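You operate a simulated robot arm through the tools that you are given. There is no shell and no other tool. Be economical: measure what you need, move in short steps, check, and stop when the job is done.

Carry out the task below with a simulated robot arm. There is one attempt and no reset: what you move stays moved.

Task
Fetch the black bracket from the long bench and set it in the grey pot. Take the blue gauge and put it on the left end of the grate. Put the yellow cap on the top of the fixed bench away on the top of the beige bench. Press the orange button three times. Take the brass round flange from the top of the green belt and leave it on the blue mark. Put the white pad on top of the carton on the top of the green belt. Take the wire basket on the top of the green belt and put it away on the top of the grey bench. Fetch the white rag and set it in the blue crate on the top of the green belt. Take the grey square flange from the top of the green belt and put it in the grey flat wire basket. Open the white drawer, put the green gauge in the inside of the white drawer and shut the drawer again. Pull the right machine door open. The order is free. Set down upright: green gauge.
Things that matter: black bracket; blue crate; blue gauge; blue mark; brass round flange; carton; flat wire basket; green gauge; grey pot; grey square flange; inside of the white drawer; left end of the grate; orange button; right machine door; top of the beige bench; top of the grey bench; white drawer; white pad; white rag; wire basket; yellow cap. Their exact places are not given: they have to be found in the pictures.

Only the result counts: the job must be done as asked and must still hold three seconds after the hand-in. Knocking over, shifting, dropping, spilling or breaking anything else fails it. Lids that push on must go on centred and level and be pressed home; caps that screw on are set level and turned clockwise until they are tight.

Robot
A 6-joint arm with a two-finger parallel gripper on a trunk, on a base that drives. Base frame: it is fixed to the floor where the robot stands at the start and does not move with it; the origin is under the middle of the robot, x ahead of it, y to its left, z up; the surface under the hand at the start is at about z = 850. Units: mm, rad, N and s.
With the tool pointing down near the work surface it reaches from about 320 to 700 mm from the robot's upright axis, wherever it stands. Its first joint turns from -2.897 to 2.897 rad. Places, roughly: black bracket (7x5x4 cm) [500, 0, 900]; blue crate (40x27x12 cm) [-2000, -7300, 1000]; blue gauge (7x7x2 cm) [-5300, -2300, 900]; blue mark (64x12 cm) [-1960, -8060, 960]; brass round flange (7x7x3 cm) [-2100, -8900, 1000]; carton (22x18x15 cm) [-2100, -8700, 1000]; flat wire basket (32x25x14 cm) [-2100, -5700, 1000]; green gauge (3x4x6 cm) [-5300, -3900, 900]; grey pot (21x21x18 cm) [400, -500, 900]; grey square flange (7x7x4 cm) [-2100, -6000, 1000]; inside of the white drawer [-7000, -2100, 700]; left end of the grate (17x20 cm) [-4920, -720, 840]; orange button [-2400, -9100, 900]; right machine door [600, -5500, 900]; top of the beige bench [-7000, -2400, 800]; top of the grey bench [-7000, 200, 700]; white drawer [-6900, -2100, 700]; white pad (7x12x3 cm) [-2100, -8500, 1000]; white rag (7x10x4 cm) [-2100, -6800, 1000]; wire basket (30x23x18 cm) [-1900, -6600, 1000]; yellow cap (5x5x2 cm) [-2200, -12200, 1000]. Payload 4.1 kg.
The tool frame sits at the grasp point between the pads (the TCP): z along the fingers, y along the line on which they close. The tips reach 23 mm beyond it. The gripper opens to 94 mm. The fingers are 38 mm wide and 10 mm thick; the gripper's body (54 by 96 mm) begins 39 mm behind the TCP.
Orientation is that of the tool frame in the base frame, as a unit quaternion [w, x, y, z]. With the fingers straight down and closing along the base's y, the tool's x points along the base's -x, its y along +y and its z along -z.

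Tools
- The arm moves only by the tool arm_command. Its argument "moves" is a list of rows, each an object (a shift or turn left out is 0, a gripper value left out holds the last) with "linear": the shift along the base's x, y, z in m, a list of three; "rotation": the turn, a rotation vector about the base's x, y, z in rad, a list of three. In form: [{"linear": [x, y, z], "rotation": [ax, ay, az]}, ...]. A call has 1 to 8 rows; each row shifts and turns the commanded pose from where the row before left it. "grip" is the gripper command, from -1 (shut) to 1 (fully open), values between in proportion, set as the call begins (left out, the last holds). Each row takes 0.2 s and may step no farther than 50 mm and 0.15 rad from the row before; otherwise, or with a gripper value out of range, the whole call is refused. A pose out of reach is approached as far as the arm can. The call stops where the force on the tool passes 40 N (or 10 N more than at its start, if that is more) or the arm is blocked; 0.2 s more then pass. The fingers move at their own pace (about 45 mm/s each) and stop on an object; they squeeze with about 38 N. The grip force told is the motor's: it shows also when the fingers shut on nothing. Time passes only in rows, and 0.2 s behind the last, so rows that do not move let the fingers close. The reply holds the time, the measured pose of the TCP, the force on the tool along the base axes, the opening and the grip force, in the units named above and with some noise, with the torque about the TCP (base axes, N m) and any sound that the robot's microphone picked up.
- Cameras (640 x 400 px; columns grow to the right, rows downward): "scene" is now at [5.9, 117.3, 1566.5]; the picture's right is [-0.59, -0.81, 0.00], its down [-0.53, 0.38, -0.76] and it looks along [0.61, -0.44, -0.65] (base axes); focal length 284 px, centre (320, 200). "wrist" rides on the gripper at [86, 16, -75] in the tool frame; the picture's right is [-0.18, 0.98, 0.00], its down [-0.58, -0.11, -0.81] and it looks along [-0.79, -0.15, 0.59] (tool axes); focal length 243 px, centre (320, 200).
- snapshot(camera): a new picture of that camera. No time passes.
- slide_trunk(by): slides the trunk up (or, below 0, down) by that many mm; the arm and the scene camera ride with it, the base frame stays. It gives what a move gives, with no picture.
- roll_base(legs): drives the robot by 1 to 6 legs, each [ahead, turn to the left] in mm and rad, along the robot's own axes; the way and the turn of a leg run together, so that a leg with both is an arc; at most 1500 mm and 3.142 rad a leg. The arm and the cameras ride along, it lands a little off, and it stops where it bumps. It gives what a move gives.
- aim_head(pan, tilt): turns the head with the scene camera to pan (to the left, within 2.705 rad either way) and tilt (down, from -0.506 to 1.204), counted from straight ahead of the robot. It gives what a move gives.
- pixel_to_xyz(camera, pixels): for up to 12 pixels [column, row] of the newest picture of that camera ("zoom" is the newest enlarged one), the place [x, y, z] in the base frame of the surface seen there, good to about 2 mm. No time passes.
- enlarge(camera, box): a new picture of the part [left, top, right, bottom] of that camera's present view, enlarged. No time passes.
- finish_job(): hands the job in; it is judged then, once.

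Keep the steps short. Do not move on a guess: measure, check each grasp and each placing, and mend mistakes. In all there are 364 turns and 294 pictures (those below and enlarged ones count). Leave the gripper open and the arm clear of the work at the hand-in unless told otherwise, and finish with a single line.

The tools are called as name(argument=value, ...) on one line, values as JSON. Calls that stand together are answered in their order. arm_command: Moves the arm, as the interface text tells. Its arguments: {"type":"object","properties":{"moves":{"type":"array","items":{"type":"object","properties":{"linear":{"type":"array","items":{"type":"number"}},"rotation":{"type":"array","items":{"type":"number"}}}}},"grip":{"type":"number"}},"required":["moves"]} The other tools are called the same way: slide_trunk (by) slides the trunk up or down; roll_base (legs) drives the base; aim_head (pan, tilt) turns the head that bears the scene camera; snapshot (camera) takes a picture; pixel_to_xyz (camera, pixels) gives the place of the surface under pixels of a picture; enlarge (camera, box) takes an enlarged picture of a part of a camera's view; finish_job () hands the job in.

At the start:

```text
time: 0.0
ee_pos: [340.2, -173.6, 1219.4]
ee_rot: [0.0, 0.003, 1.0, 0.0]
force: [0.3, -0.1, 1.0]
wrist_torque: [-0.01, -0.03, -0.01]
grip_width: 94.3
grip_force: 0.0
trunk travel left (down, up): [-525.0, 65.0]
robot x, y, heading: [2.1, -1.8, 0.0]
head pan, tilt: [-0.627, 0.712]
```

scene: 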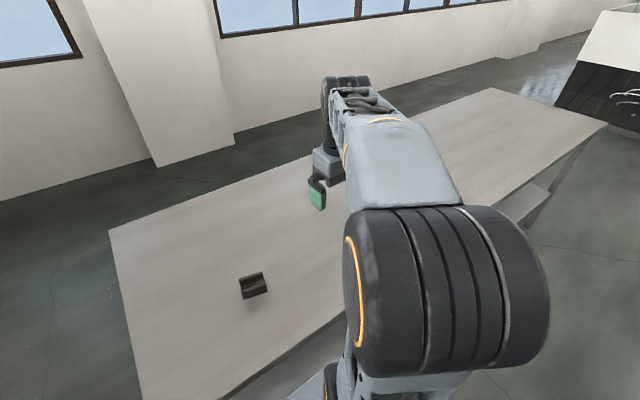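
wrist: 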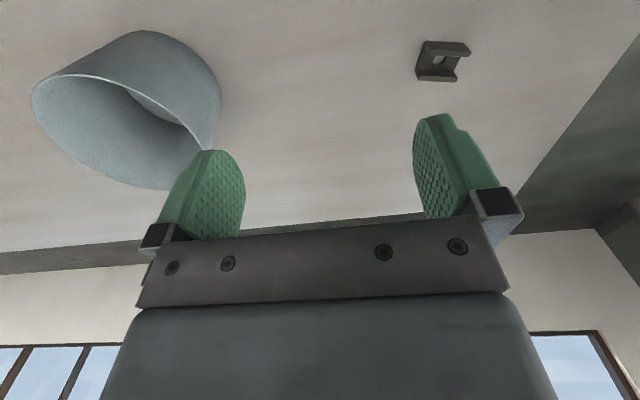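

I see the black bracket in the scene view near (253,286) and in the wrist view at (440,62). The pot is in the wrist view around (130,100). I'll measure both and enlarge the bracket.

pixel_to_xyz(camera="scene", pixels=[[253, 286], [240, 280], [262, 272], [268, 290], [245, 298], [250, 278], [256, 283]])

pixel_to_xyz(camera="wrist", pixels=[[440, 62], [40, 90], [140, 32], [216, 100], [160, 185], [100, 80], [200, 130]])

enlarge(camera="scene", box=[213, 260, 293, 310])

```text
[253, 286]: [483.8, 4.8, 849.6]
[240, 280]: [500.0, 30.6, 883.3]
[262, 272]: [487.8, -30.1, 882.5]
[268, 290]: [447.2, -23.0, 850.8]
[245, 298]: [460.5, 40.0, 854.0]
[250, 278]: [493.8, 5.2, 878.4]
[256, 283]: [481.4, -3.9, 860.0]
```

```text
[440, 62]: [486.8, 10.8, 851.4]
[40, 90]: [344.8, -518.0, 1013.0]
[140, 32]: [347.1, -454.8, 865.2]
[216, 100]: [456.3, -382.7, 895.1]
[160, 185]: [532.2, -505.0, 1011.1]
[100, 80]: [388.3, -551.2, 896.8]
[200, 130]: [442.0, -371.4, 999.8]
```

```text
8.00 times, centred on (253, 285) of scene
```

zoom: 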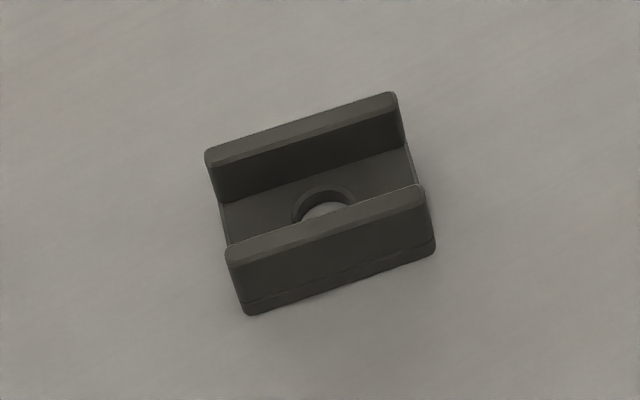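

The bracket is a U-channel with its walls standing up. I'll measure the tops of both walls.

pixel_to_xyz(camera="zoom", pixels=[[215, 157], [390, 102], [240, 255], [415, 195], [245, 308], [430, 245], [300, 130], [330, 224]])

```text
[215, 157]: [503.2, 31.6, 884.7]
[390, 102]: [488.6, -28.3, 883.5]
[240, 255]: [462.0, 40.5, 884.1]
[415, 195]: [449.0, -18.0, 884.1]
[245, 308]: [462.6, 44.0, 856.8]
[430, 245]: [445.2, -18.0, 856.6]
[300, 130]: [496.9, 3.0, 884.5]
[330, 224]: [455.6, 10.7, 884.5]
```

The bracket's centre is about (476, 6), with its long axis turned -0.24 rad from the base's y axis. I'll grip it end to end, so I'm moving above it and turning by -0.24.

arm_command(moves=[{"linear": [0.017, 0.0226, -0.032], "rotation": [0, 0, -0.03]}, {"linear": [0.017, 0.0226, -0.032], "rotation": [0, 0, -0.03]}, {"linear": [0.017, 0.0226, -0.032], "rotation": [0, 0, -0.03]}, {"linear": [0.017, 0.0226, -0.032], "rotation": [0, 0, -0.03]}, {"linear": [0.017, 0.0226, -0.032], "rotation": [0, 0, -0.03]}, {"linear": [0.017, 0.0226, -0.032], "rotation": [0, 0, -0.03]}, {"linear": [0.017, 0.0226, -0.032], "rotation": [0, 0, -0.03]}, {"linear": [0.017, 0.0226, -0.032], "rotation": [0, 0, -0.03]}], grip=1)

snapshot(camera="wrist")

```text
time: 1.8
ee_pos: [477.3, 7.7, 960.5]
ee_rot: [0.0, 0.123, 0.992, 0.0]
force: [0.6, 0.5, 0.6]
wrist_torque: [-0.03, 0.01, 0.06]
grip_width: 94.0
grip_force: 0.1
trunk travel left (down, up): [-525.0, 65.0]
robot x, y, heading: [1.1, 0.8, 0.002]
head pan, tilt: [-0.627, 0.712]
```

```text
290 pictures are left
```

wrist: 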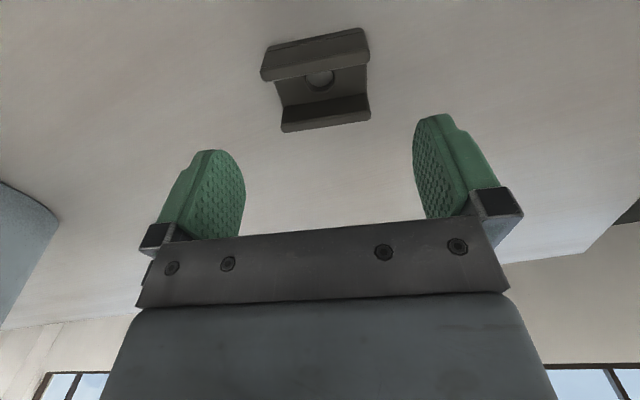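

The bracket sits centred between the fingers. I'll lower to z≈876 and close.

arm_command(moves=[{"linear": [-0.001, -0.001, -0.045]}, {"linear": [0, 0, -0.039]}, {}])

arm_command(moves=[{}, {}, {}, {}, {}], grip=-1)

arm_command(moves=[{"linear": [0, 0, 0.045]}, {"linear": [0, 0, 0.045]}, {"linear": [0, 0, 0.045]}, {"linear": [0, 0, 0.045]}, {"linear": [0, 0, 0.045]}, {}])

snapshot(camera="wrist")

```text
time: 2.6
ee_pos: [474.4, 4.4, 877.4]
ee_rot: [0.001, 0.122, 0.993, 0.0]
force: [-0.9, 0.3, 0.1]
wrist_torque: [-0.01, -0.03, 0.02]
grip_width: 93.7
grip_force: 0.0
trunk travel left (down, up): [-525.0, 65.0]
robot x, y, heading: [-2.3, 2.2, 0.001]
head pan, tilt: [-0.627, 0.712]
```

```text
time: 3.8
ee_pos: [474.1, 5.5, 876.7]
ee_rot: [0.001, 0.122, 0.993, 0.001]
force: [-0.1, 1.5, 0.2]
wrist_torque: [0.07, -0.12, 0.03]
grip_width: 68.1
grip_force: 37.4
trunk travel left (down, up): [-525.0, 65.0]
robot x, y, heading: [-1.1, -2.9, 0.0]
head pan, tilt: [-0.627, 0.712]
```

```text
time: 5.2
ee_pos: [474.5, 7.9, 1102.7]
ee_rot: [0.0, 0.122, 0.992, 0.0]
force: [0.7, -0.4, -3.5]
wrist_torque: [0.02, 0.01, 0.0]
grip_width: 67.8
grip_force: 37.9
trunk travel left (down, up): [-525.0, 65.0]
robot x, y, heading: [-1.7, -1.2, -0.001]
head pan, tilt: [-0.627, 0.712]
```

```text
289 pictures are left
```

wrist: 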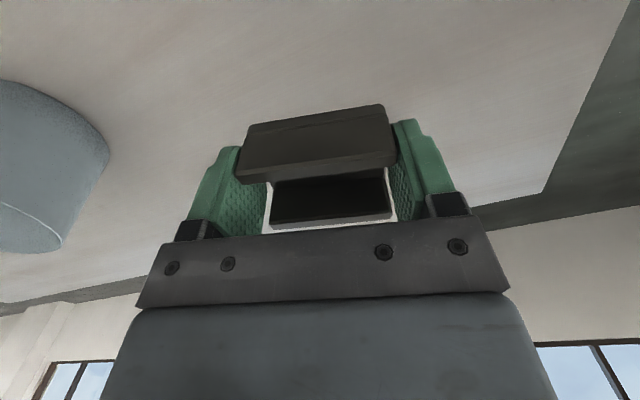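

The bracket is held. I'll turn the head to the pot to find its centre.

aim_head(pan=-0.95, tilt=0.75)

snapshot(camera="scene")

```text
time: 6.0
ee_pos: [475.5, 7.1, 1103.7]
ee_rot: [0.001, 0.122, 0.993, 0.0]
force: [-0.8, -0.3, -3.8]
wrist_torque: [0.01, 0.0, 0.01]
grip_width: 67.9
grip_force: 38.1
trunk travel left (down, up): [-525.0, 65.0]
robot x, y, heading: [-0.3, -2.8, 0.001]
head pan, tilt: [-0.949, 0.75]
```

```text
288 pictures are left
```

scene: 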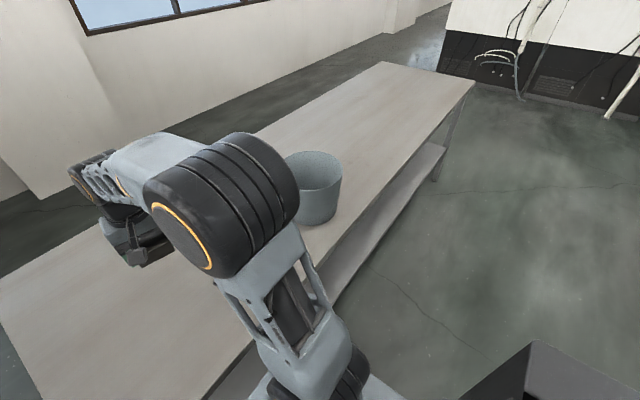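

pixel_to_xyz(camera="scene", pixels=[[342, 173], [315, 151], [318, 185], [288, 158], [332, 155], [341, 180], [330, 220], [318, 170]])

```text
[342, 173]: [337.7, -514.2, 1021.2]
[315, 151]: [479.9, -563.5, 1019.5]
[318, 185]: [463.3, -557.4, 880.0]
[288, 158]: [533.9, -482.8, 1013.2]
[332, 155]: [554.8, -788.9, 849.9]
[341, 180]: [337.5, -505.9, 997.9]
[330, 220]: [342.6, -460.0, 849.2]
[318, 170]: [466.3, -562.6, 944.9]
```

Fitting the rim points puts the pot's centre at about (435,-475), radius 102, with the rim at 1020. I'll move over it.

arm_command(moves=[{"linear": [-0.004, -0.048, 0]}, {"linear": [-0.004, -0.048, 0]}, {"linear": [-0.004, -0.048, 0]}, {"linear": [-0.004, -0.048, 0]}, {"linear": [-0.004, -0.048, 0]}])

arm_command(moves=[{"linear": [-0.004, -0.048, 0]}, {"linear": [-0.004, -0.048, 0]}, {"linear": [-0.004, -0.048, 0]}, {"linear": [-0.004, -0.048, 0]}, {"linear": [-0.004, -0.048, 0]}, {}])

snapshot(camera="wrist")

snapshot(camera="scene")

```text
time: 7.2
ee_pos: [456.6, -235.7, 1103.1]
ee_rot: [-0.001, 0.122, 0.993, 0.0]
force: [0.0, 0.7, -4.1]
wrist_torque: [-0.02, 0.04, -0.02]
grip_width: 68.0
grip_force: 38.3
trunk travel left (down, up): [-525.0, 65.0]
robot x, y, heading: [-1.9, -2.5, -0.0]
head pan, tilt: [-0.949, 0.75]
```

```text
time: 8.6
ee_pos: [433.4, -474.5, 1104.1]
ee_rot: [-0.002, 0.122, 0.993, 0.0]
force: [0.4, -0.6, -3.7]
wrist_torque: [0.04, 0.02, 0.01]
grip_width: 68.0
grip_force: 38.0
trunk travel left (down, up): [-525.0, 65.0]
robot x, y, heading: [-0.1, 3.2, -0.0]
head pan, tilt: [-0.949, 0.75]
```

```text
287 pictures are left
```

wrist: 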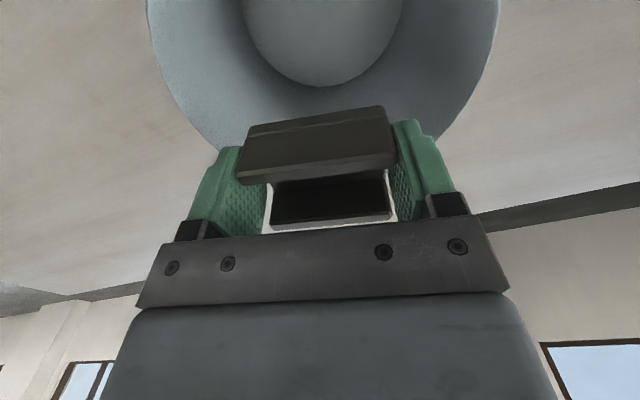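

```text
286 pictures are left
```

scene: 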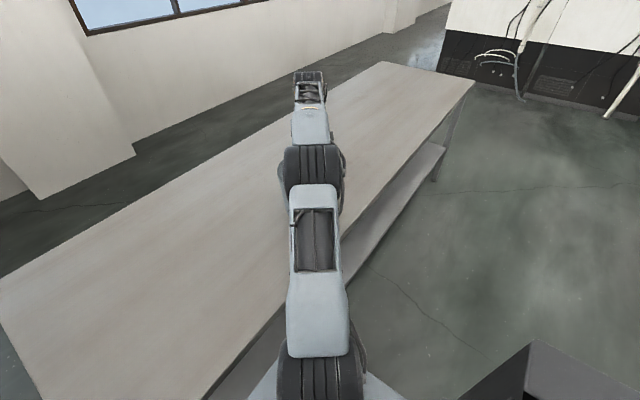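

pixel_to_xyz(camera="wrist", pixels=[[320, 84], [246, 25], [400, 20], [320, 40], [205, 140], [448, 130], [150, 15], [498, 20], [320, 3]])

```text
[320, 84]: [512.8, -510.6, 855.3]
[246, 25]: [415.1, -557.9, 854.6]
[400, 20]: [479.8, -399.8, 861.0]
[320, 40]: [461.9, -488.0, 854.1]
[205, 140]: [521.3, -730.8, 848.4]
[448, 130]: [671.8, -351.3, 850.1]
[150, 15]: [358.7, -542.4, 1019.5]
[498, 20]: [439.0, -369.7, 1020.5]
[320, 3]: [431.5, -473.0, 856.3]
```

The pot floor is at z≈855. The wrist camera sits about 86 mm to the side of the gripper, so I'll shift about 22 mm away from it to keep it off the pot wall, then lower gently.

arm_command(moves=[{"linear": [0.022, -0.005, -0.02]}, {"linear": [0, 0, -0.04]}, {"linear": [0, 0, -0.04]}, {"linear": [0, 0, -0.04]}, {"linear": [0, 0, -0.04]}, {}])

snapshot(camera="wrist")

```text
time: 10.0
ee_pos: [456.5, -479.1, 923.8]
ee_rot: [0.0, 0.122, 0.993, 0.0]
force: [-0.2, -0.2, -3.3]
wrist_torque: [0.02, 0.02, 0.0]
grip_width: 68.0
grip_force: 37.9
trunk travel left (down, up): [-525.0, 65.0]
robot x, y, heading: [-2.1, -0.3, 0.0]
head pan, tilt: [-0.949, 0.75]
```

```text
285 pictures are left
```

wrist: 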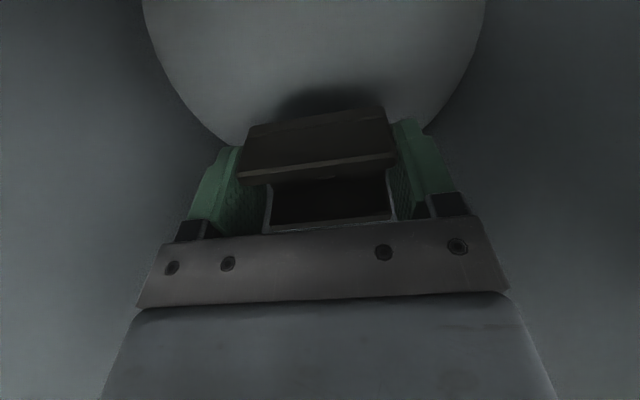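

The bracket hangs about 43 mm above the floor. I'll lower it 42 mm, open partway, and rise out.

arm_command(moves=[{"linear": [0, 0, -0.025]}, {"linear": [0, 0, -0.017]}, {}])

arm_command(moves=[{}, {}, {}], grip=0.75)

arm_command(moves=[{"linear": [0, 0, 0.045]}, {"linear": [0, 0, 0.045]}, {"linear": [0, 0, 0.045]}, {"linear": [0, 0, 0.045]}, {"linear": [0, 0, 0.045]}, {"linear": [0, 0, 0.045]}, {}])

snapshot(camera="wrist")

```text
time: 10.8
ee_pos: [456.8, -478.6, 881.6]
ee_rot: [0.0, 0.122, 0.993, -0.001]
force: [0.5, -0.1, 8.0]
wrist_torque: [0.59, 0.47, 0.1]
grip_width: 67.7
grip_force: 37.7
trunk travel left (down, up): [-525.0, 65.0]
robot x, y, heading: [-2.0, 0.5, 0.003]
head pan, tilt: [-0.949, 0.75]
```

```text
time: 11.6
ee_pos: [459.1, -479.1, 881.5]
ee_rot: [0.0, 0.122, 0.993, 0.0]
force: [1.7, -0.2, -1.1]
wrist_torque: [-0.03, 0.03, -0.01]
grip_width: 82.4
grip_force: 0.0
trunk travel left (down, up): [-525.0, 65.0]
robot x, y, heading: [0.9, 0.1, 0.002]
head pan, tilt: [-0.949, 0.75]
```

```text
time: 13.2
ee_pos: [454.6, -469.7, 1134.0]
ee_rot: [0.0, 0.122, 0.992, 0.0]
force: [-0.2, 0.1, 0.3]
wrist_torque: [0.01, -0.03, -0.02]
grip_width: 82.1
grip_force: 0.0
out of reach, approached as far as the arm can: row 6
trunk travel left (down, up): [-525.0, 65.0]
robot x, y, heading: [-0.9, 0.8, -0.001]
head pan, tilt: [-0.949, 0.75]
```

```text
284 pictures are left
```

wrist: 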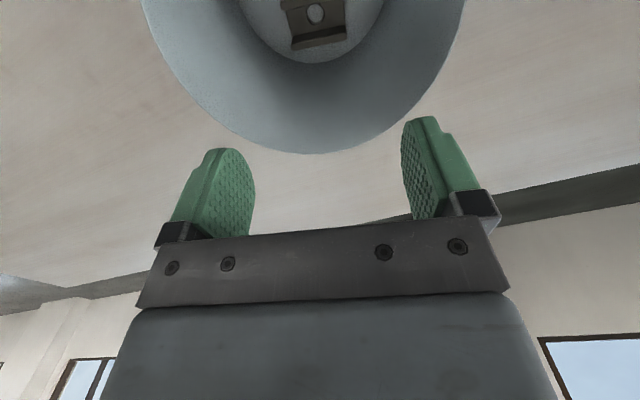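

The bracket lies in the pot. I'll fold the arm back to a carrying pose, turn it straight again, and look around.

arm_command(moves=[{"linear": [-0.02, 0.04, 0.015], "rotation": [0, 0, 0.03]}, {"linear": [-0.02, 0.04, 0.015], "rotation": [0, 0, 0.03]}, {"linear": [-0.02, 0.04, 0.015], "rotation": [0, 0, 0.03]}, {"linear": [-0.02, 0.04, 0.015], "rotation": [0, 0, 0.03]}, {"linear": [-0.02, 0.04, 0.015], "rotation": [0, 0, 0.03]}, {"linear": [-0.015, 0.04, 0.01], "rotation": [0, 0, 0.03]}, {"linear": [0, 0.04, 0], "rotation": [0, 0, 0.03]}, {"linear": [0, 0.03, 0], "rotation": [0, 0, 0.035]}])

aim_head(pan=-1.57, tilt=0.3)

snapshot(camera="scene")

aim_head(pan=-2.5, tilt=0.2)

snapshot(camera="scene")

aim_head(pan=2.7, tilt=0.2)

snapshot(camera="scene")

```text
time: 15.0
ee_pos: [333.8, -158.2, 1218.4]
ee_rot: [0.0, 0.0, 1.0, 0.0]
force: [0.2, 0.1, 0.3]
wrist_torque: [0.03, -0.01, -0.05]
grip_width: 82.5
grip_force: 0.0
trunk travel left (down, up): [-525.0, 65.0]
robot x, y, heading: [0.0, -1.0, 0.003]
head pan, tilt: [-0.949, 0.75]
```

```text
time: 16.0
ee_pos: [332.4, -159.1, 1218.5]
ee_rot: [0.0, 0.001, 1.0, 0.0]
force: [0.4, -0.2, -0.1]
wrist_torque: [0.0, -0.03, 0.03]
grip_width: 82.3
grip_force: 0.1
trunk travel left (down, up): [-525.0, 65.0]
robot x, y, heading: [4.7, -0.1, 0.003]
head pan, tilt: [-1.571, 0.3]
```

```text
283 pictures are left
```

scene: 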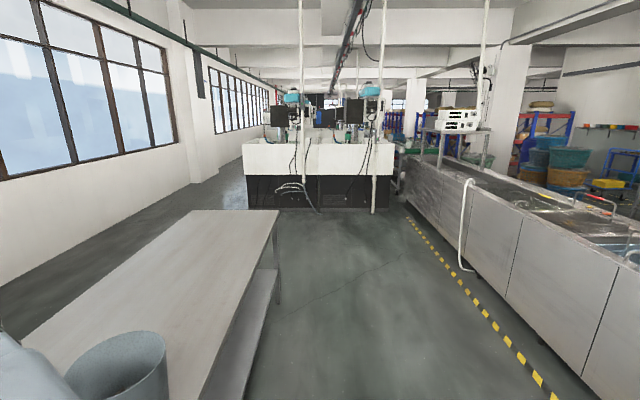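

```text
time: 17.2
ee_pos: [333.2, -159.5, 1220.3]
ee_rot: [0.0, 0.0, 1.0, -0.001]
force: [0.0, -0.3, 0.4]
wrist_torque: [0.01, 0.0, 0.0]
grip_width: 82.5
grip_force: 0.0
trunk travel left (down, up): [-525.0, 65.0]
robot x, y, heading: [2.4, 4.3, -0.002]
head pan, tilt: [-2.499, 0.201]
```

```text
282 pictures are left
```

scene: 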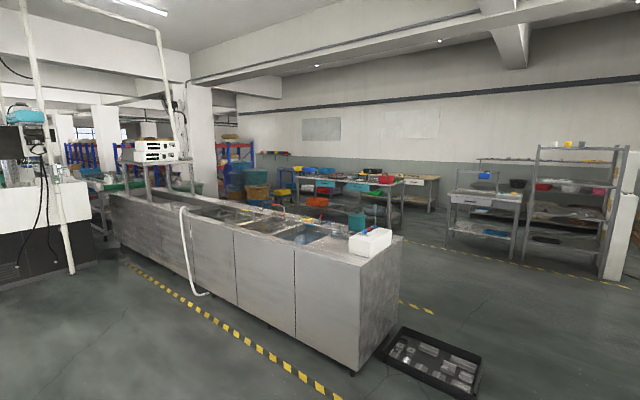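

```text
time: 21.3
ee_pos: [334.3, -160.6, 1219.1]
ee_rot: [0.0, 0.0, 1.0, 0.0]
force: [0.4, -0.7, 0.0]
wrist_torque: [-0.01, 0.0, 0.01]
grip_width: 82.6
grip_force: 0.1
trunk travel left (down, up): [-525.0, 65.0]
robot x, y, heading: [-1.5, -1.8, 0.001]
head pan, tilt: [2.7, 0.201]
```

```text
281 pictures are left
```

scene: 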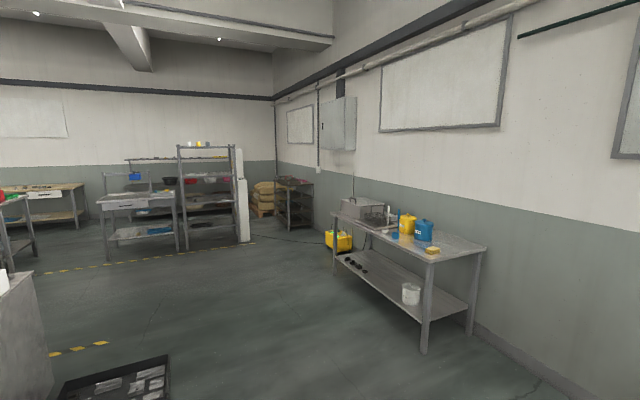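

I'll look back down the room (pan -1.57) to measure the machine, the tank line, and the passage between them.

aim_head(pan=-1.57, tilt=0.2)

enlarge(camera="scene", box=[200, 60, 520, 260])

pixel_to_xyz(camera="zoom", pixels=[[90, 180], [385, 180], [345, 290], [100, 290], [440, 300], [400, 230], [230, 180], [500, 230], [630, 340]])

```text
time: 24.8
ee_pos: [334.0, -159.1, 1219.1]
ee_rot: [0.0, -0.001, 1.0, 0.0]
force: [0.4, -0.2, -0.5]
wrist_torque: [0.05, -0.03, 0.0]
grip_width: 82.3
grip_force: 0.2
trunk travel left (down, up): [-525.0, 65.0]
robot x, y, heading: [-1.6, 2.1, -0.001]
head pan, tilt: [-1.571, 0.201]
```

```text
2.00 times, centred on (360, 160) of scene
```

zoom: 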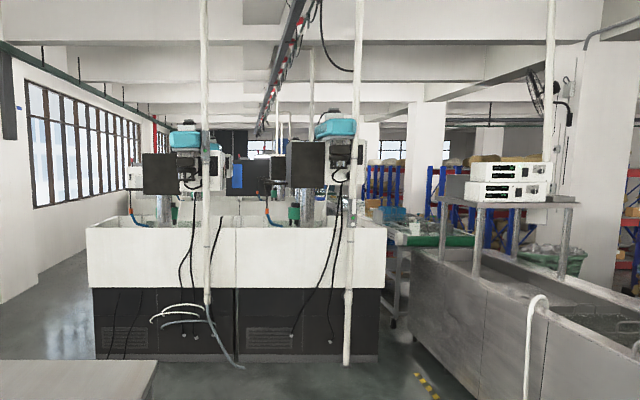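

```text
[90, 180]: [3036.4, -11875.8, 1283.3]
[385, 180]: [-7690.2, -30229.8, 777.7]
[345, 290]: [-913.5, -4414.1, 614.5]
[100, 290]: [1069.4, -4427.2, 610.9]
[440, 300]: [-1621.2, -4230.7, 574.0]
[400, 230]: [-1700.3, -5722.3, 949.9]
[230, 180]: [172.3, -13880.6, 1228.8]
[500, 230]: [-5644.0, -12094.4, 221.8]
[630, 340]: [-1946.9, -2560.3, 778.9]
```

The machine's back is at y≈-4415, x from -1150 to 1100, so its door probably faces -y on the far side. I'll back off the bench, turn right, and drive toward it to see the passages on either side.

roll_base(legs=[[-350, 0], [0, -1.571], [1500, 0], [1400, 0]])

aim_head(pan=0.0, tilt=0.3)

snapshot(camera="scene")

aim_head(pan=-0.8, tilt=0.3)

snapshot(camera="scene")

aim_head(pan=0.8, tilt=0.3)

snapshot(camera="scene")

```text
time: 44.4
ee_pos: [-443.0, -3223.8, 1219.2]
ee_rot: [-0.001, 0.698, 0.716, 0.0]
force: [1.4, -0.5, 0.0]
wrist_torque: [0.0, -0.01, 0.0]
grip_width: 82.2
grip_force: 0.1
trunk travel left (down, up): [-525.0, 65.0]
robot x, y, heading: [-292.2, -2889.7, -1.55]
head pan, tilt: [-1.571, 0.201]
```

```text
time: 46.0
ee_pos: [-442.3, -3225.4, 1219.3]
ee_rot: [0.0, 0.699, 0.715, 0.0]
force: [-0.1, 0.2, -0.1]
wrist_torque: [-0.01, 0.0, 0.03]
grip_width: 82.5
grip_force: 0.1
trunk travel left (down, up): [-525.0, 65.0]
robot x, y, heading: [-287.7, -2884.9, -1.548]
head pan, tilt: [0.0, 0.3]
```

```text
279 pictures are left
```

scene: 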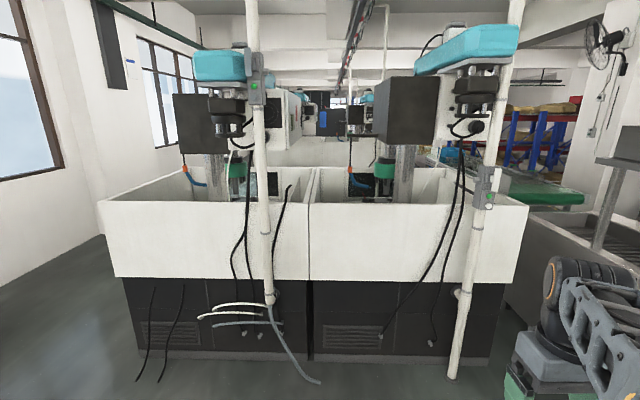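

```text
time: 47.1
ee_pos: [-442.3, -3224.4, 1219.0]
ee_rot: [0.0, 0.698, 0.716, 0.0]
force: [-0.2, 0.4, 0.4]
wrist_torque: [-0.03, 0.0, 0.02]
grip_width: 82.3
grip_force: 0.1
trunk travel left (down, up): [-525.0, 65.0]
robot x, y, heading: [-291.7, -2884.5, -1.549]
head pan, tilt: [-0.799, 0.3]
```

```text
278 pictures are left
```

scene: 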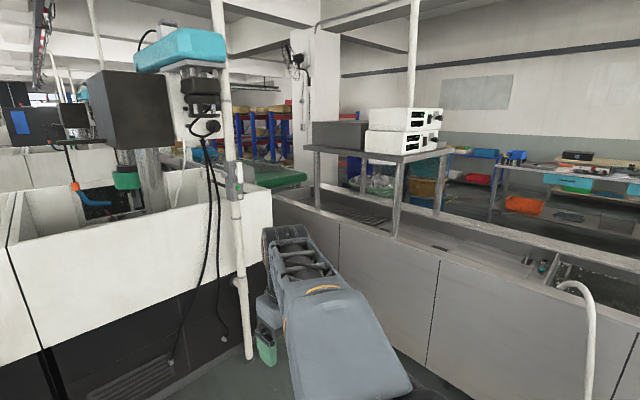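

```text
time: 48.8
ee_pos: [-441.8, -3223.7, 1219.3]
ee_rot: [0.0, 0.698, 0.716, 0.001]
force: [0.0, -0.3, 0.3]
wrist_torque: [-0.02, -0.05, 0.04]
grip_width: 82.2
grip_force: 0.0
trunk travel left (down, up): [-525.0, 65.0]
robot x, y, heading: [-290.7, -2885.4, -1.552]
head pan, tilt: [0.799, 0.3]
```

```text
277 pictures are left
```

scene: 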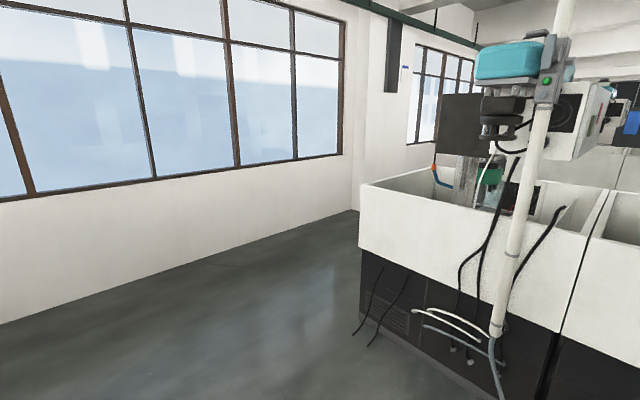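

The left passage along the windows looks open. I'll measure its width: the floor-wall line at (350,212) and the machine corner at (362,330).

pixel_to_xyz(camera="scene", pixels=[[340, 214], [250, 240], [362, 220], [365, 320], [345, 240], [352, 100]])

```text
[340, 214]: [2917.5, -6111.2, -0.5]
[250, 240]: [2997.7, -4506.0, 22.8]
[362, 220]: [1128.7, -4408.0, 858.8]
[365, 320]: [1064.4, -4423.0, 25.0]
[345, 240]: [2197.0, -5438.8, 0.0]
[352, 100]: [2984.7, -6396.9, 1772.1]
```

The passage is about 1.7 m wide. I'll drive around the machine along x≈1850.

roll_base(legs=[[0, 1.55], [1100, 0], [1050, 0], [0, -1.571], [1400, 0], [1400, 0]])

aim_head(pan=-0.5, tilt=0.3)

snapshot(camera="scene")

```text
time: 80.3
ee_pos: [1522.1, -6086.4, 1218.9]
ee_rot: [0.0, 0.727, 0.686, 0.0]
force: [1.0, -0.7, -0.5]
wrist_torque: [-0.02, 0.0, -0.01]
grip_width: 82.2
grip_force: 0.1
trunk travel left (down, up): [-525.0, 65.0]
robot x, y, heading: [1702.5, -5762.4, -1.631]
head pan, tilt: [0.799, 0.3]
```

```text
time: 81.8
ee_pos: [1522.4, -6086.4, 1219.8]
ee_rot: [0.0, 0.727, 0.686, -0.001]
force: [1.3, -0.9, -0.2]
wrist_torque: [0.01, 0.0, -0.05]
grip_width: 82.1
grip_force: 0.0
trunk travel left (down, up): [-525.0, 65.0]
robot x, y, heading: [1700.6, -5759.9, -1.633]
head pan, tilt: [-0.499, 0.3]
```

```text
276 pictures are left
```

scene: 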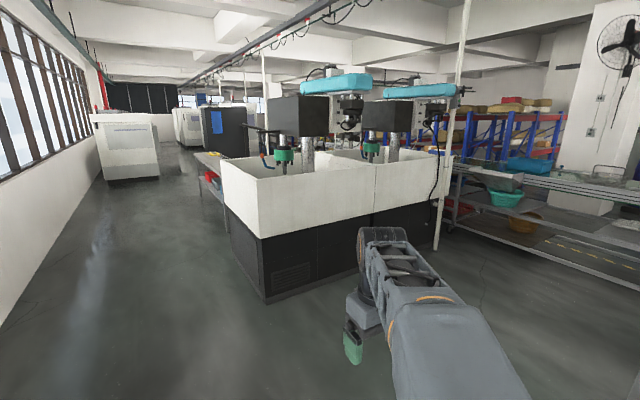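

A second machine pair stands ahead. The first machine's front should be to my right, so I'll look there.

aim_head(pan=-1.4, tilt=0.4)

snapshot(camera="scene")

aim_head(pan=-2.1, tilt=0.4)

snapshot(camera="scene")

```text
time: 83.0
ee_pos: [1522.7, -6085.8, 1220.0]
ee_rot: [0.001, 0.727, 0.686, -0.001]
force: [-0.3, -0.1, 0.4]
wrist_torque: [0.02, 0.01, -0.01]
grip_width: 82.3
grip_force: 0.1
trunk travel left (down, up): [-525.0, 65.0]
robot x, y, heading: [1698.4, -5763.4, -1.628]
head pan, tilt: [-1.4, 0.4]
```

```text
275 pictures are left
```

scene: 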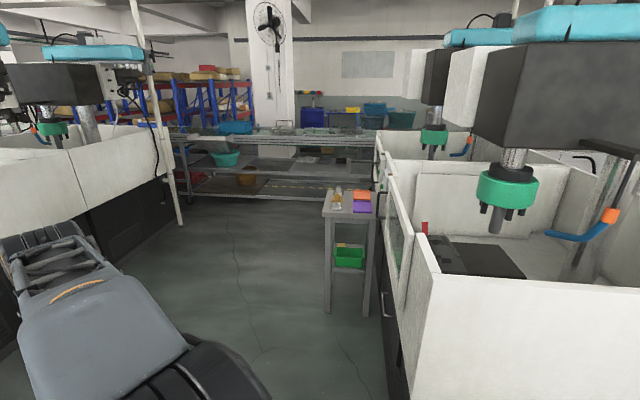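

```text
time: 84.1
ee_pos: [1523.1, -6085.0, 1219.7]
ee_rot: [0.0, 0.728, 0.686, 0.0]
force: [-0.2, -0.2, 0.1]
wrist_torque: [0.02, 0.01, 0.02]
grip_width: 82.4
grip_force: 0.1
trunk travel left (down, up): [-525.0, 65.0]
robot x, y, heading: [1701.8, -5758.9, -1.626]
head pan, tilt: [-2.1, 0.4]
```

```text
274 pictures are left
```

scene: 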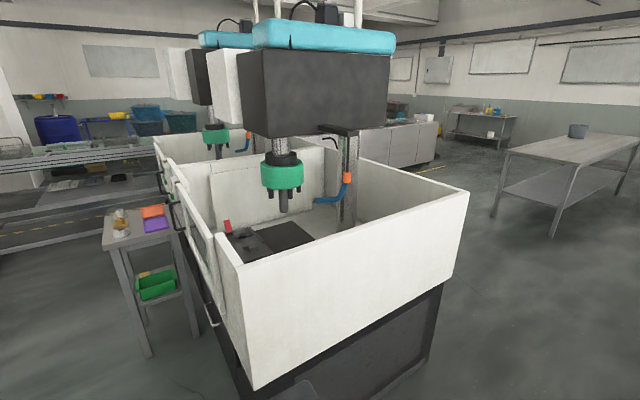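

I'll measure the machine front, the small side table, and the second pair's near face.

pixel_to_xyz(camera="scene", pixels=[[225, 235], [165, 165], [155, 140], [120, 243], [180, 230], [105, 210], [150, 355], [200, 290], [245, 265], [180, 205]])

enlarge(camera="scene", box=[90, 120, 330, 270])

```text
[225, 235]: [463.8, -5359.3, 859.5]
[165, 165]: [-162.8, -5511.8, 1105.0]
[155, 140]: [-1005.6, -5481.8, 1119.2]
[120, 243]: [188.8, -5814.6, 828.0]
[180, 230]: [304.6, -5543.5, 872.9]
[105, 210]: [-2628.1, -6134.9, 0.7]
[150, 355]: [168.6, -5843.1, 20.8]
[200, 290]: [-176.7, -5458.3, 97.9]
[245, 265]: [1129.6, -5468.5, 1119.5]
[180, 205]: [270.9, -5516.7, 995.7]
```

```text
2.67 times, centred on (210, 195) of scene
```

zoom: 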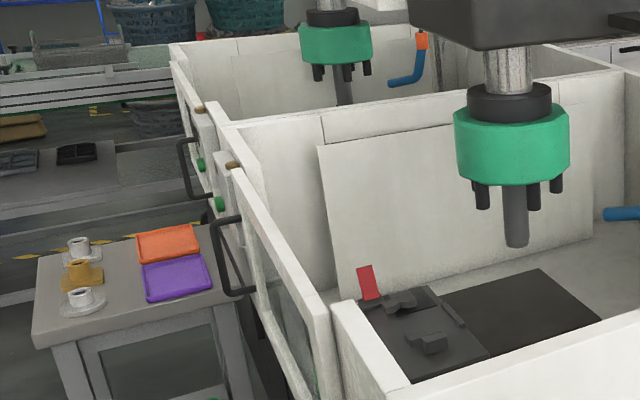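

The right door has a vertical black bar handle near (270,-5540) and its hinge at the +x side. Before driving into the aisle I'll measure the second pair's near face.

aim_head(pan=-0.9, tilt=0.5)

snapshot(camera="scene")

pixel_to_xyz(camera="scene", pixels=[[120, 120], [260, 180], [240, 100], [20, 240], [330, 150]])

```text
time: 85.5
ee_pos: [1523.1, -6085.4, 1219.9]
ee_rot: [0.0, 0.727, 0.686, 0.0]
force: [0.6, -1.1, -0.2]
wrist_torque: [0.01, 0.03, 0.02]
grip_width: 82.1
grip_force: 0.0
trunk travel left (down, up): [-525.0, 65.0]
robot x, y, heading: [1703.3, -5757.1, -1.633]
head pan, tilt: [-0.901, 0.499]
```

```text
272 pictures are left
```

scene: 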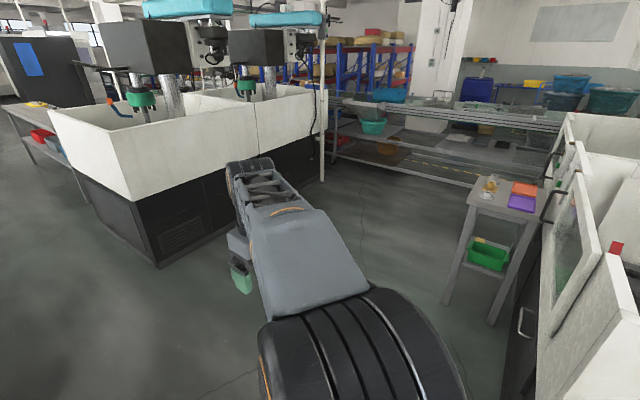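

```text
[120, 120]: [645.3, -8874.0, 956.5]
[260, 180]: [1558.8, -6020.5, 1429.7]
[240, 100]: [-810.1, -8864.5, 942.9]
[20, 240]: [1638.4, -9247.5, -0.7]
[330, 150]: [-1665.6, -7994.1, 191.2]
```

The aisle is about 2.3 m wide. I'll drive to about (380,-6260) and face the machine.

roll_base(legs=[[500, 0], [0, -1.508], [1300, 0], [0, -1.571]])

aim_head(pan=0.1, tilt=0.6)

snapshot(camera="scene")

```text
time: 101.9
ee_pos: [549.3, -5953.7, 1218.4]
ee_rot: [0.0, 0.719, -0.695, 0.001]
force: [-0.1, -0.3, 0.7]
wrist_torque: [-0.01, -0.02, 0.0]
grip_width: 82.5
grip_force: 0.1
trunk travel left (down, up): [-525.0, 65.0]
robot x, y, heading: [405.0, -6293.5, 1.603]
head pan, tilt: [-0.901, 0.499]
```

```text
time: 103.2
ee_pos: [550.3, -5953.5, 1220.0]
ee_rot: [0.001, 0.718, -0.696, 0.0]
force: [0.2, 0.0, -0.9]
wrist_torque: [-0.01, 0.01, 0.01]
grip_width: 82.1
grip_force: 0.0
trunk travel left (down, up): [-525.0, 65.0]
robot x, y, heading: [401.2, -6295.3, 1.607]
head pan, tilt: [0.099, 0.6]
```

```text
271 pictures are left
```

scene: 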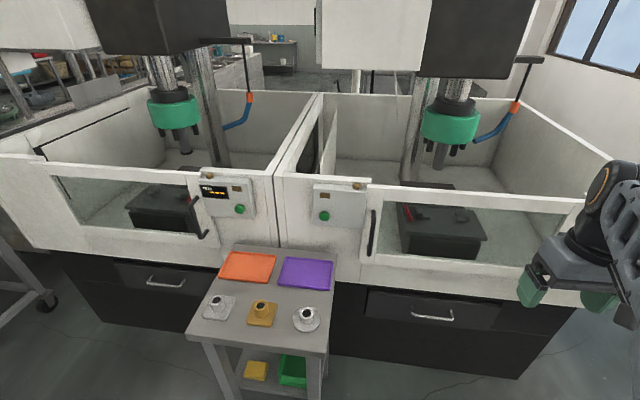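

Handle bar is at (371,233), and the door runs right to (585,230). I'll enlarge and measure it.

enlarge(camera="scene", box=[300, 160, 460, 260])

pixel_to_xyz(camera="scene", pixels=[[371, 233], [374, 213], [369, 253], [363, 235], [367, 186], [365, 262], [500, 202], [335, 255], [330, 325], [222, 265]])

```text
4.00 times, centred on (380, 210) of scene
```

zoom: 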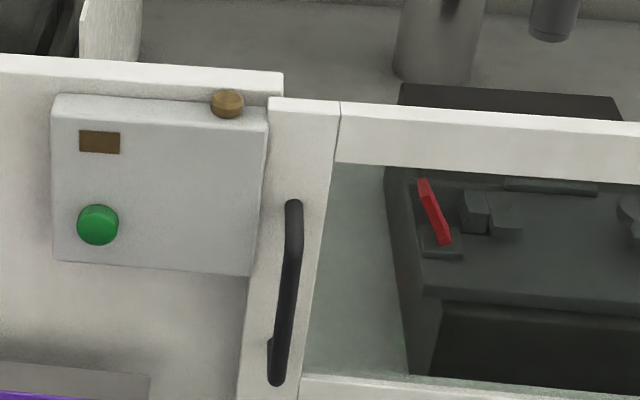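

```text
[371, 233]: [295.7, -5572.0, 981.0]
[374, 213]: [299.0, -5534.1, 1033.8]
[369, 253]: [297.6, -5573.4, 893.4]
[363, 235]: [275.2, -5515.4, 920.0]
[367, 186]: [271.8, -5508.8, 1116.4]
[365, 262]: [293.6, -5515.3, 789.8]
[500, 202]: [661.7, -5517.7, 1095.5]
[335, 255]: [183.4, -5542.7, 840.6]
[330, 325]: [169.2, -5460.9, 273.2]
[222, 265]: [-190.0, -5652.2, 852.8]
```

The door's top edge is free at z≈1116 (y≈-5515), so the simplest pull is to hook it from inside with the tool pointing down. I'll measure the door's thickness and extent, and the clearance inside.

enlarge(camera="scene", box=[340, 160, 640, 320])

pixel_to_xyz(camera="scene", pixels=[[380, 184], [420, 187], [420, 192], [420, 199], [450, 189], [580, 202], [584, 200], [450, 120], [440, 165], [540, 197]])

```text
2.13 times, centred on (490, 240) of scene
```

zoom: 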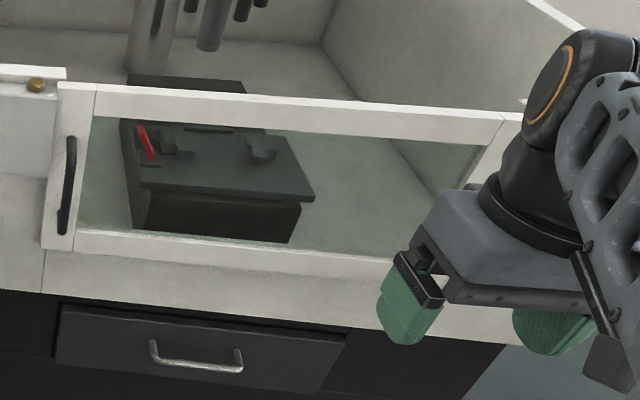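

```text
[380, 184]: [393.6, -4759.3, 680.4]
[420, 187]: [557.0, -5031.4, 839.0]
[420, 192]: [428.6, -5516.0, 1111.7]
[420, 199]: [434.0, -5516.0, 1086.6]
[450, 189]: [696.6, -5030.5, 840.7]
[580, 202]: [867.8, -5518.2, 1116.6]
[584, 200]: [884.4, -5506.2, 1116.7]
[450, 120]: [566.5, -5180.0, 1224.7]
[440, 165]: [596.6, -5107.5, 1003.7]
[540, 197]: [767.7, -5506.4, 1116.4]
```

The door spans x 265–885 with its top at z 1117, so the hinge is near x=885. I'll move the base to about (480,-6090) and raise the trunk 60 mm for reach.

roll_base(legs=[[0, -0.404], [220, 0], [0, 0.37]])

slide_trunk(by=60)

```text
time: 107.2
ee_pos: [641.2, -5753.6, 1219.6]
ee_rot: [0.0, -0.707, 0.707, 0.0]
force: [-1.0, 0.6, -0.4]
wrist_torque: [0.02, -0.02, 0.01]
grip_width: 82.2
grip_force: 0.0
trunk travel left (down, up): [-525.0, 65.0]
robot x, y, heading: [486.3, -6085.3, 1.572]
head pan, tilt: [0.099, 0.6]
```

```text
time: 108.2
ee_pos: [641.0, -5752.5, 1279.6]
ee_rot: [0.0, 0.707, -0.707, 0.001]
force: [0.1, 0.3, -0.4]
wrist_torque: [0.01, -0.03, 0.02]
grip_width: 82.4
grip_force: 0.1
trunk travel left (down, up): [-585.0, 5.0]
robot x, y, heading: [482.7, -6087.1, 1.567]
head pan, tilt: [0.099, 0.6]
```

I'll close the gripper, lower to z≈1165, and move over the door's top edge to inside it at (385,-5440).

arm_command(moves=[{"linear": [-0.03, 0, -0.035]}, {"linear": [-0.03, 0, -0.035]}, {"linear": [-0.03, 0.02, -0.035]}, {"linear": [-0.03, 0.038, -0.01]}, {"linear": [-0.03, 0.038, 0]}, {"linear": [-0.03, 0.038, 0]}, {"linear": [-0.03, 0.038, 0]}], grip=-1)

arm_command(moves=[{"linear": [-0.025, 0.04, 0]}, {"linear": [-0.02, 0.045, 0]}, {"linear": [0, 0.045, 0]}, {"linear": [0, 0.012, 0]}, {}])

snapshot(camera="wrist")

snapshot(camera="scene")

```text
refused: row 3 steps farther than a row can; nothing moved
```

```text
time: 109.4
ee_pos: [597.8, -5611.7, 1279.7]
ee_rot: [0.0, -0.707, 0.707, 0.0]
force: [-0.1, -0.2, 0.4]
wrist_torque: [-0.04, 0.04, -0.02]
grip_width: 82.4
grip_force: 0.1
trunk travel left (down, up): [-585.0, 5.0]
robot x, y, heading: [482.9, -6087.4, 1.573]
head pan, tilt: [0.099, 0.6]
```

```text
268 pictures are left
```

wrist: 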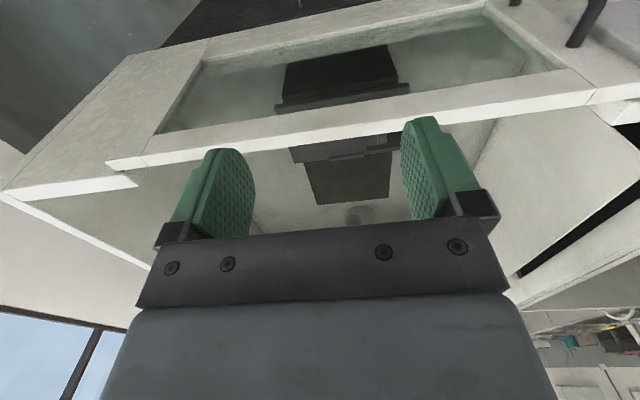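

```text
267 pictures are left
```

scene: 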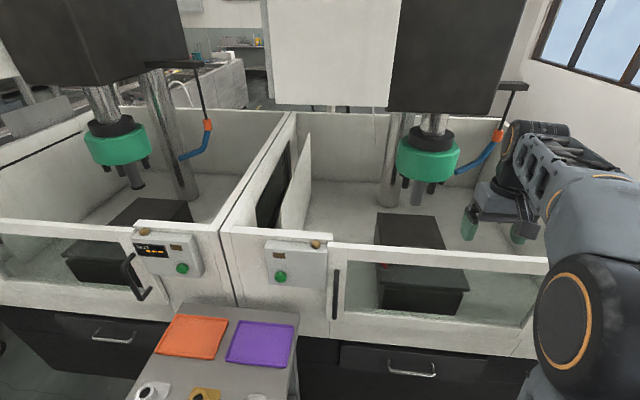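

arm_command(moves=[{"linear": [-0.035, 0, -0.03]}, {"linear": [-0.035, 0, -0.03]}, {"linear": [-0.035, 0, -0.03]}, {"linear": [-0.027, 0.04, -0.006]}, {"linear": [-0.027, 0.04, -0.006]}, {"linear": [-0.027, 0.04, -0.006]}, {"linear": [-0.027, 0.04, -0.006]}, {"linear": [0, 0.012, 0]}], grip=-1)

snapshot(camera="wrist")

snapshot(camera="scene")

```text
time: 111.2
ee_pos: [381.4, -5439.9, 1165.9]
ee_rot: [0.001, 0.707, -0.707, 0.001]
force: [-0.4, 0.1, 0.4]
wrist_torque: [0.01, 0.01, 0.02]
grip_width: 0.0
grip_force: 38.0
trunk travel left (down, up): [-585.0, 5.0]
robot x, y, heading: [480.8, -6089.6, 1.571]
head pan, tilt: [0.099, 0.6]
```

```text
266 pictures are left
```

wrist: 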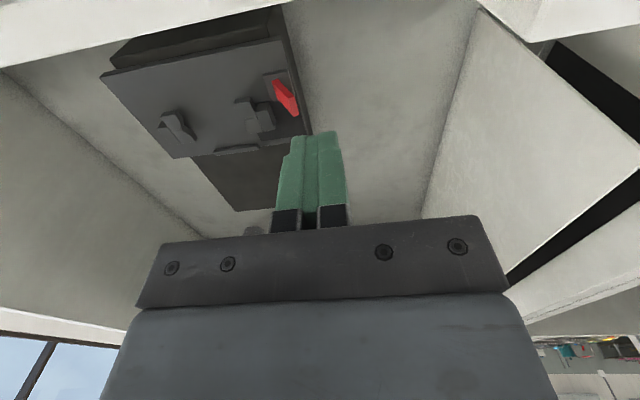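

```text
265 pictures are left
```

scene: 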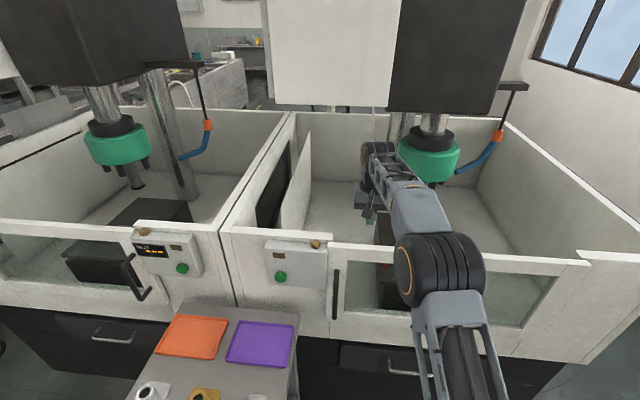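

The fingers are inside the door. I'll lower to 1092 and pull toward -y in small steps.

arm_command(moves=[{"linear": [0, 0, -0.04]}, {"linear": [0, 0, -0.034]}, {"linear": [0, -0.02, 0]}, {"linear": [0, -0.02, 0]}, {"linear": [0, -0.02, 0]}, {"linear": [0.002, -0.02, 0]}])

snapshot(camera="scene")

```text
time: 112.6
ee_pos: [384.7, -5521.3, 1092.6]
ee_rot: [0.0, 0.708, -0.706, 0.0]
force: [0.7, 0.1, -0.2]
wrist_torque: [0.02, -0.03, 0.0]
grip_width: 0.1
grip_force: 38.2
trunk travel left (down, up): [-585.0, 5.0]
robot x, y, heading: [482.6, -6088.6, 1.573]
head pan, tilt: [0.099, 0.6]
```

```text
264 pictures are left
```

scene: 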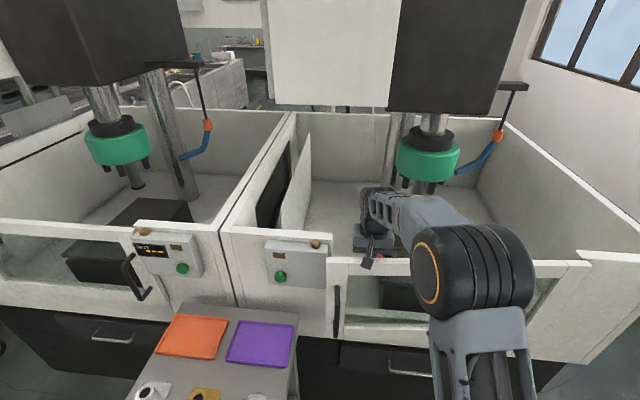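

The door is swinging with almost no force. I'll continue along the arc to about 28°.

arm_command(moves=[{"linear": [0.003, -0.03, 0]}, {"linear": [0.005, -0.03, 0]}, {"linear": [0.007, -0.03, 0]}, {"linear": [0.009, -0.03, 0]}, {"linear": [0.011, -0.03, 0]}, {"linear": [0.013, -0.03, 0]}])

snapshot(camera="scene")

```text
time: 114.0
ee_pos: [433.2, -5699.1, 1091.5]
ee_rot: [0.0, 0.708, -0.707, 0.0]
force: [0.5, -0.5, 0.0]
wrist_torque: [0.0, 0.01, 0.01]
grip_width: 0.0
grip_force: 38.0
trunk travel left (down, up): [-585.0, 5.0]
robot x, y, heading: [480.6, -6086.6, 1.568]
head pan, tilt: [0.099, 0.6]
```

```text
263 pictures are left
```

scene: 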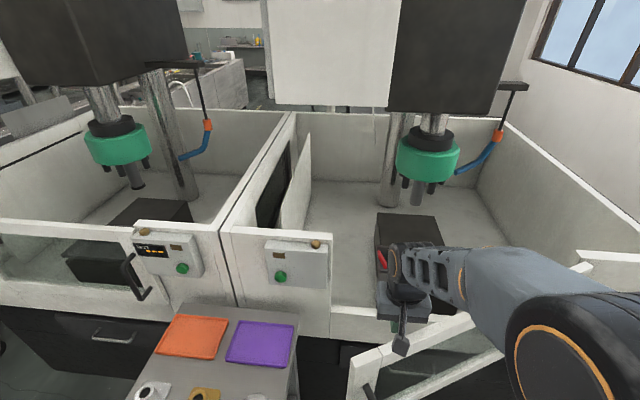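

The door is about 26° open. The base must back away as it opens, so I'll alternate backing up with moving the hook toward +x.

roll_base(legs=[[-100, 0]])

arm_command(moves=[{"linear": [0.03, -0.005, 0]}, {"linear": [0.03, -0.005, 0]}, {"linear": [0.03, -0.005, 0]}, {"linear": [0.03, -0.005, 0]}, {"linear": [0.03, 0, 0]}])

snapshot(camera="scene")

```text
time: 115.2
ee_pos: [432.4, -5799.2, 1090.1]
ee_rot: [-0.001, -0.707, 0.708, 0.0]
force: [0.2, 0.5, 0.2]
wrist_torque: [0.04, 0.02, -0.02]
grip_width: 0.0
grip_force: 38.1
trunk travel left (down, up): [-585.0, 5.0]
robot x, y, heading: [480.2, -6189.2, 1.569]
head pan, tilt: [0.099, 0.6]
```

```text
time: 116.3
ee_pos: [581.1, -5817.2, 1090.6]
ee_rot: [0.0, 0.707, -0.707, -0.001]
force: [-18.5, 8.1, -2.8]
wrist_torque: [-0.18, -0.43, -0.23]
grip_width: 0.0
grip_force: 37.6
trunk travel left (down, up): [-585.0, 5.0]
robot x, y, heading: [483.6, -6185.8, 1.567]
head pan, tilt: [0.099, 0.6]
```

```text
262 pictures are left
```

scene: 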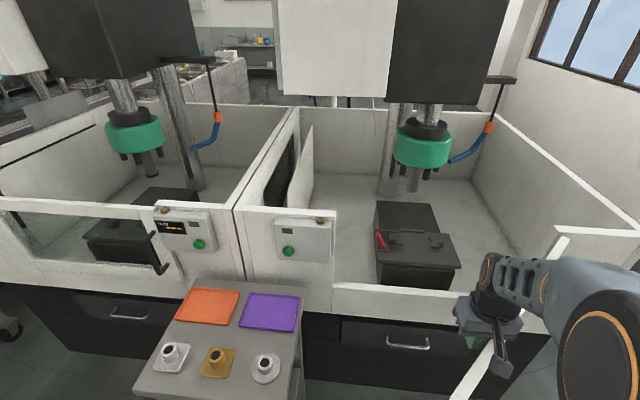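

There is 18 N of side force, maybe because the door end is near the robot. I'll back up further, then push toward +x.

roll_base(legs=[[-120, 0]])

aim_head(pan=-0.2, tilt=0.9)

snapshot(camera="scene")

```text
time: 117.6
ee_pos: [583.5, -5937.7, 1090.9]
ee_rot: [0.0, -0.707, 0.707, 0.0]
force: [0.1, -0.6, -0.8]
wrist_torque: [0.0, -0.04, -0.03]
grip_width: 0.2
grip_force: 38.7
trunk travel left (down, up): [-585.0, 5.0]
robot x, y, heading: [479.2, -6305.6, 1.57]
head pan, tilt: [0.099, 0.6]
```

```text
time: 118.4
ee_pos: [583.2, -5936.5, 1090.0]
ee_rot: [0.0, -0.706, 0.708, 0.0]
force: [-0.4, 0.2, -0.1]
wrist_torque: [-0.01, 0.01, 0.01]
grip_width: 0.2
grip_force: 38.3
trunk travel left (down, up): [-585.0, 5.0]
robot x, y, heading: [483.1, -6304.8, 1.572]
head pan, tilt: [-0.201, 0.901]
```

```text
261 pictures are left
```

scene: 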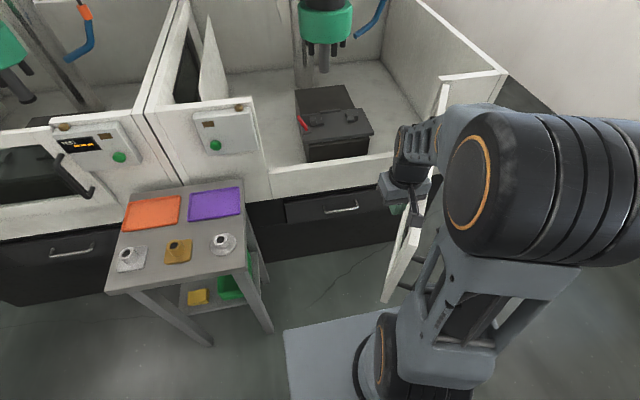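

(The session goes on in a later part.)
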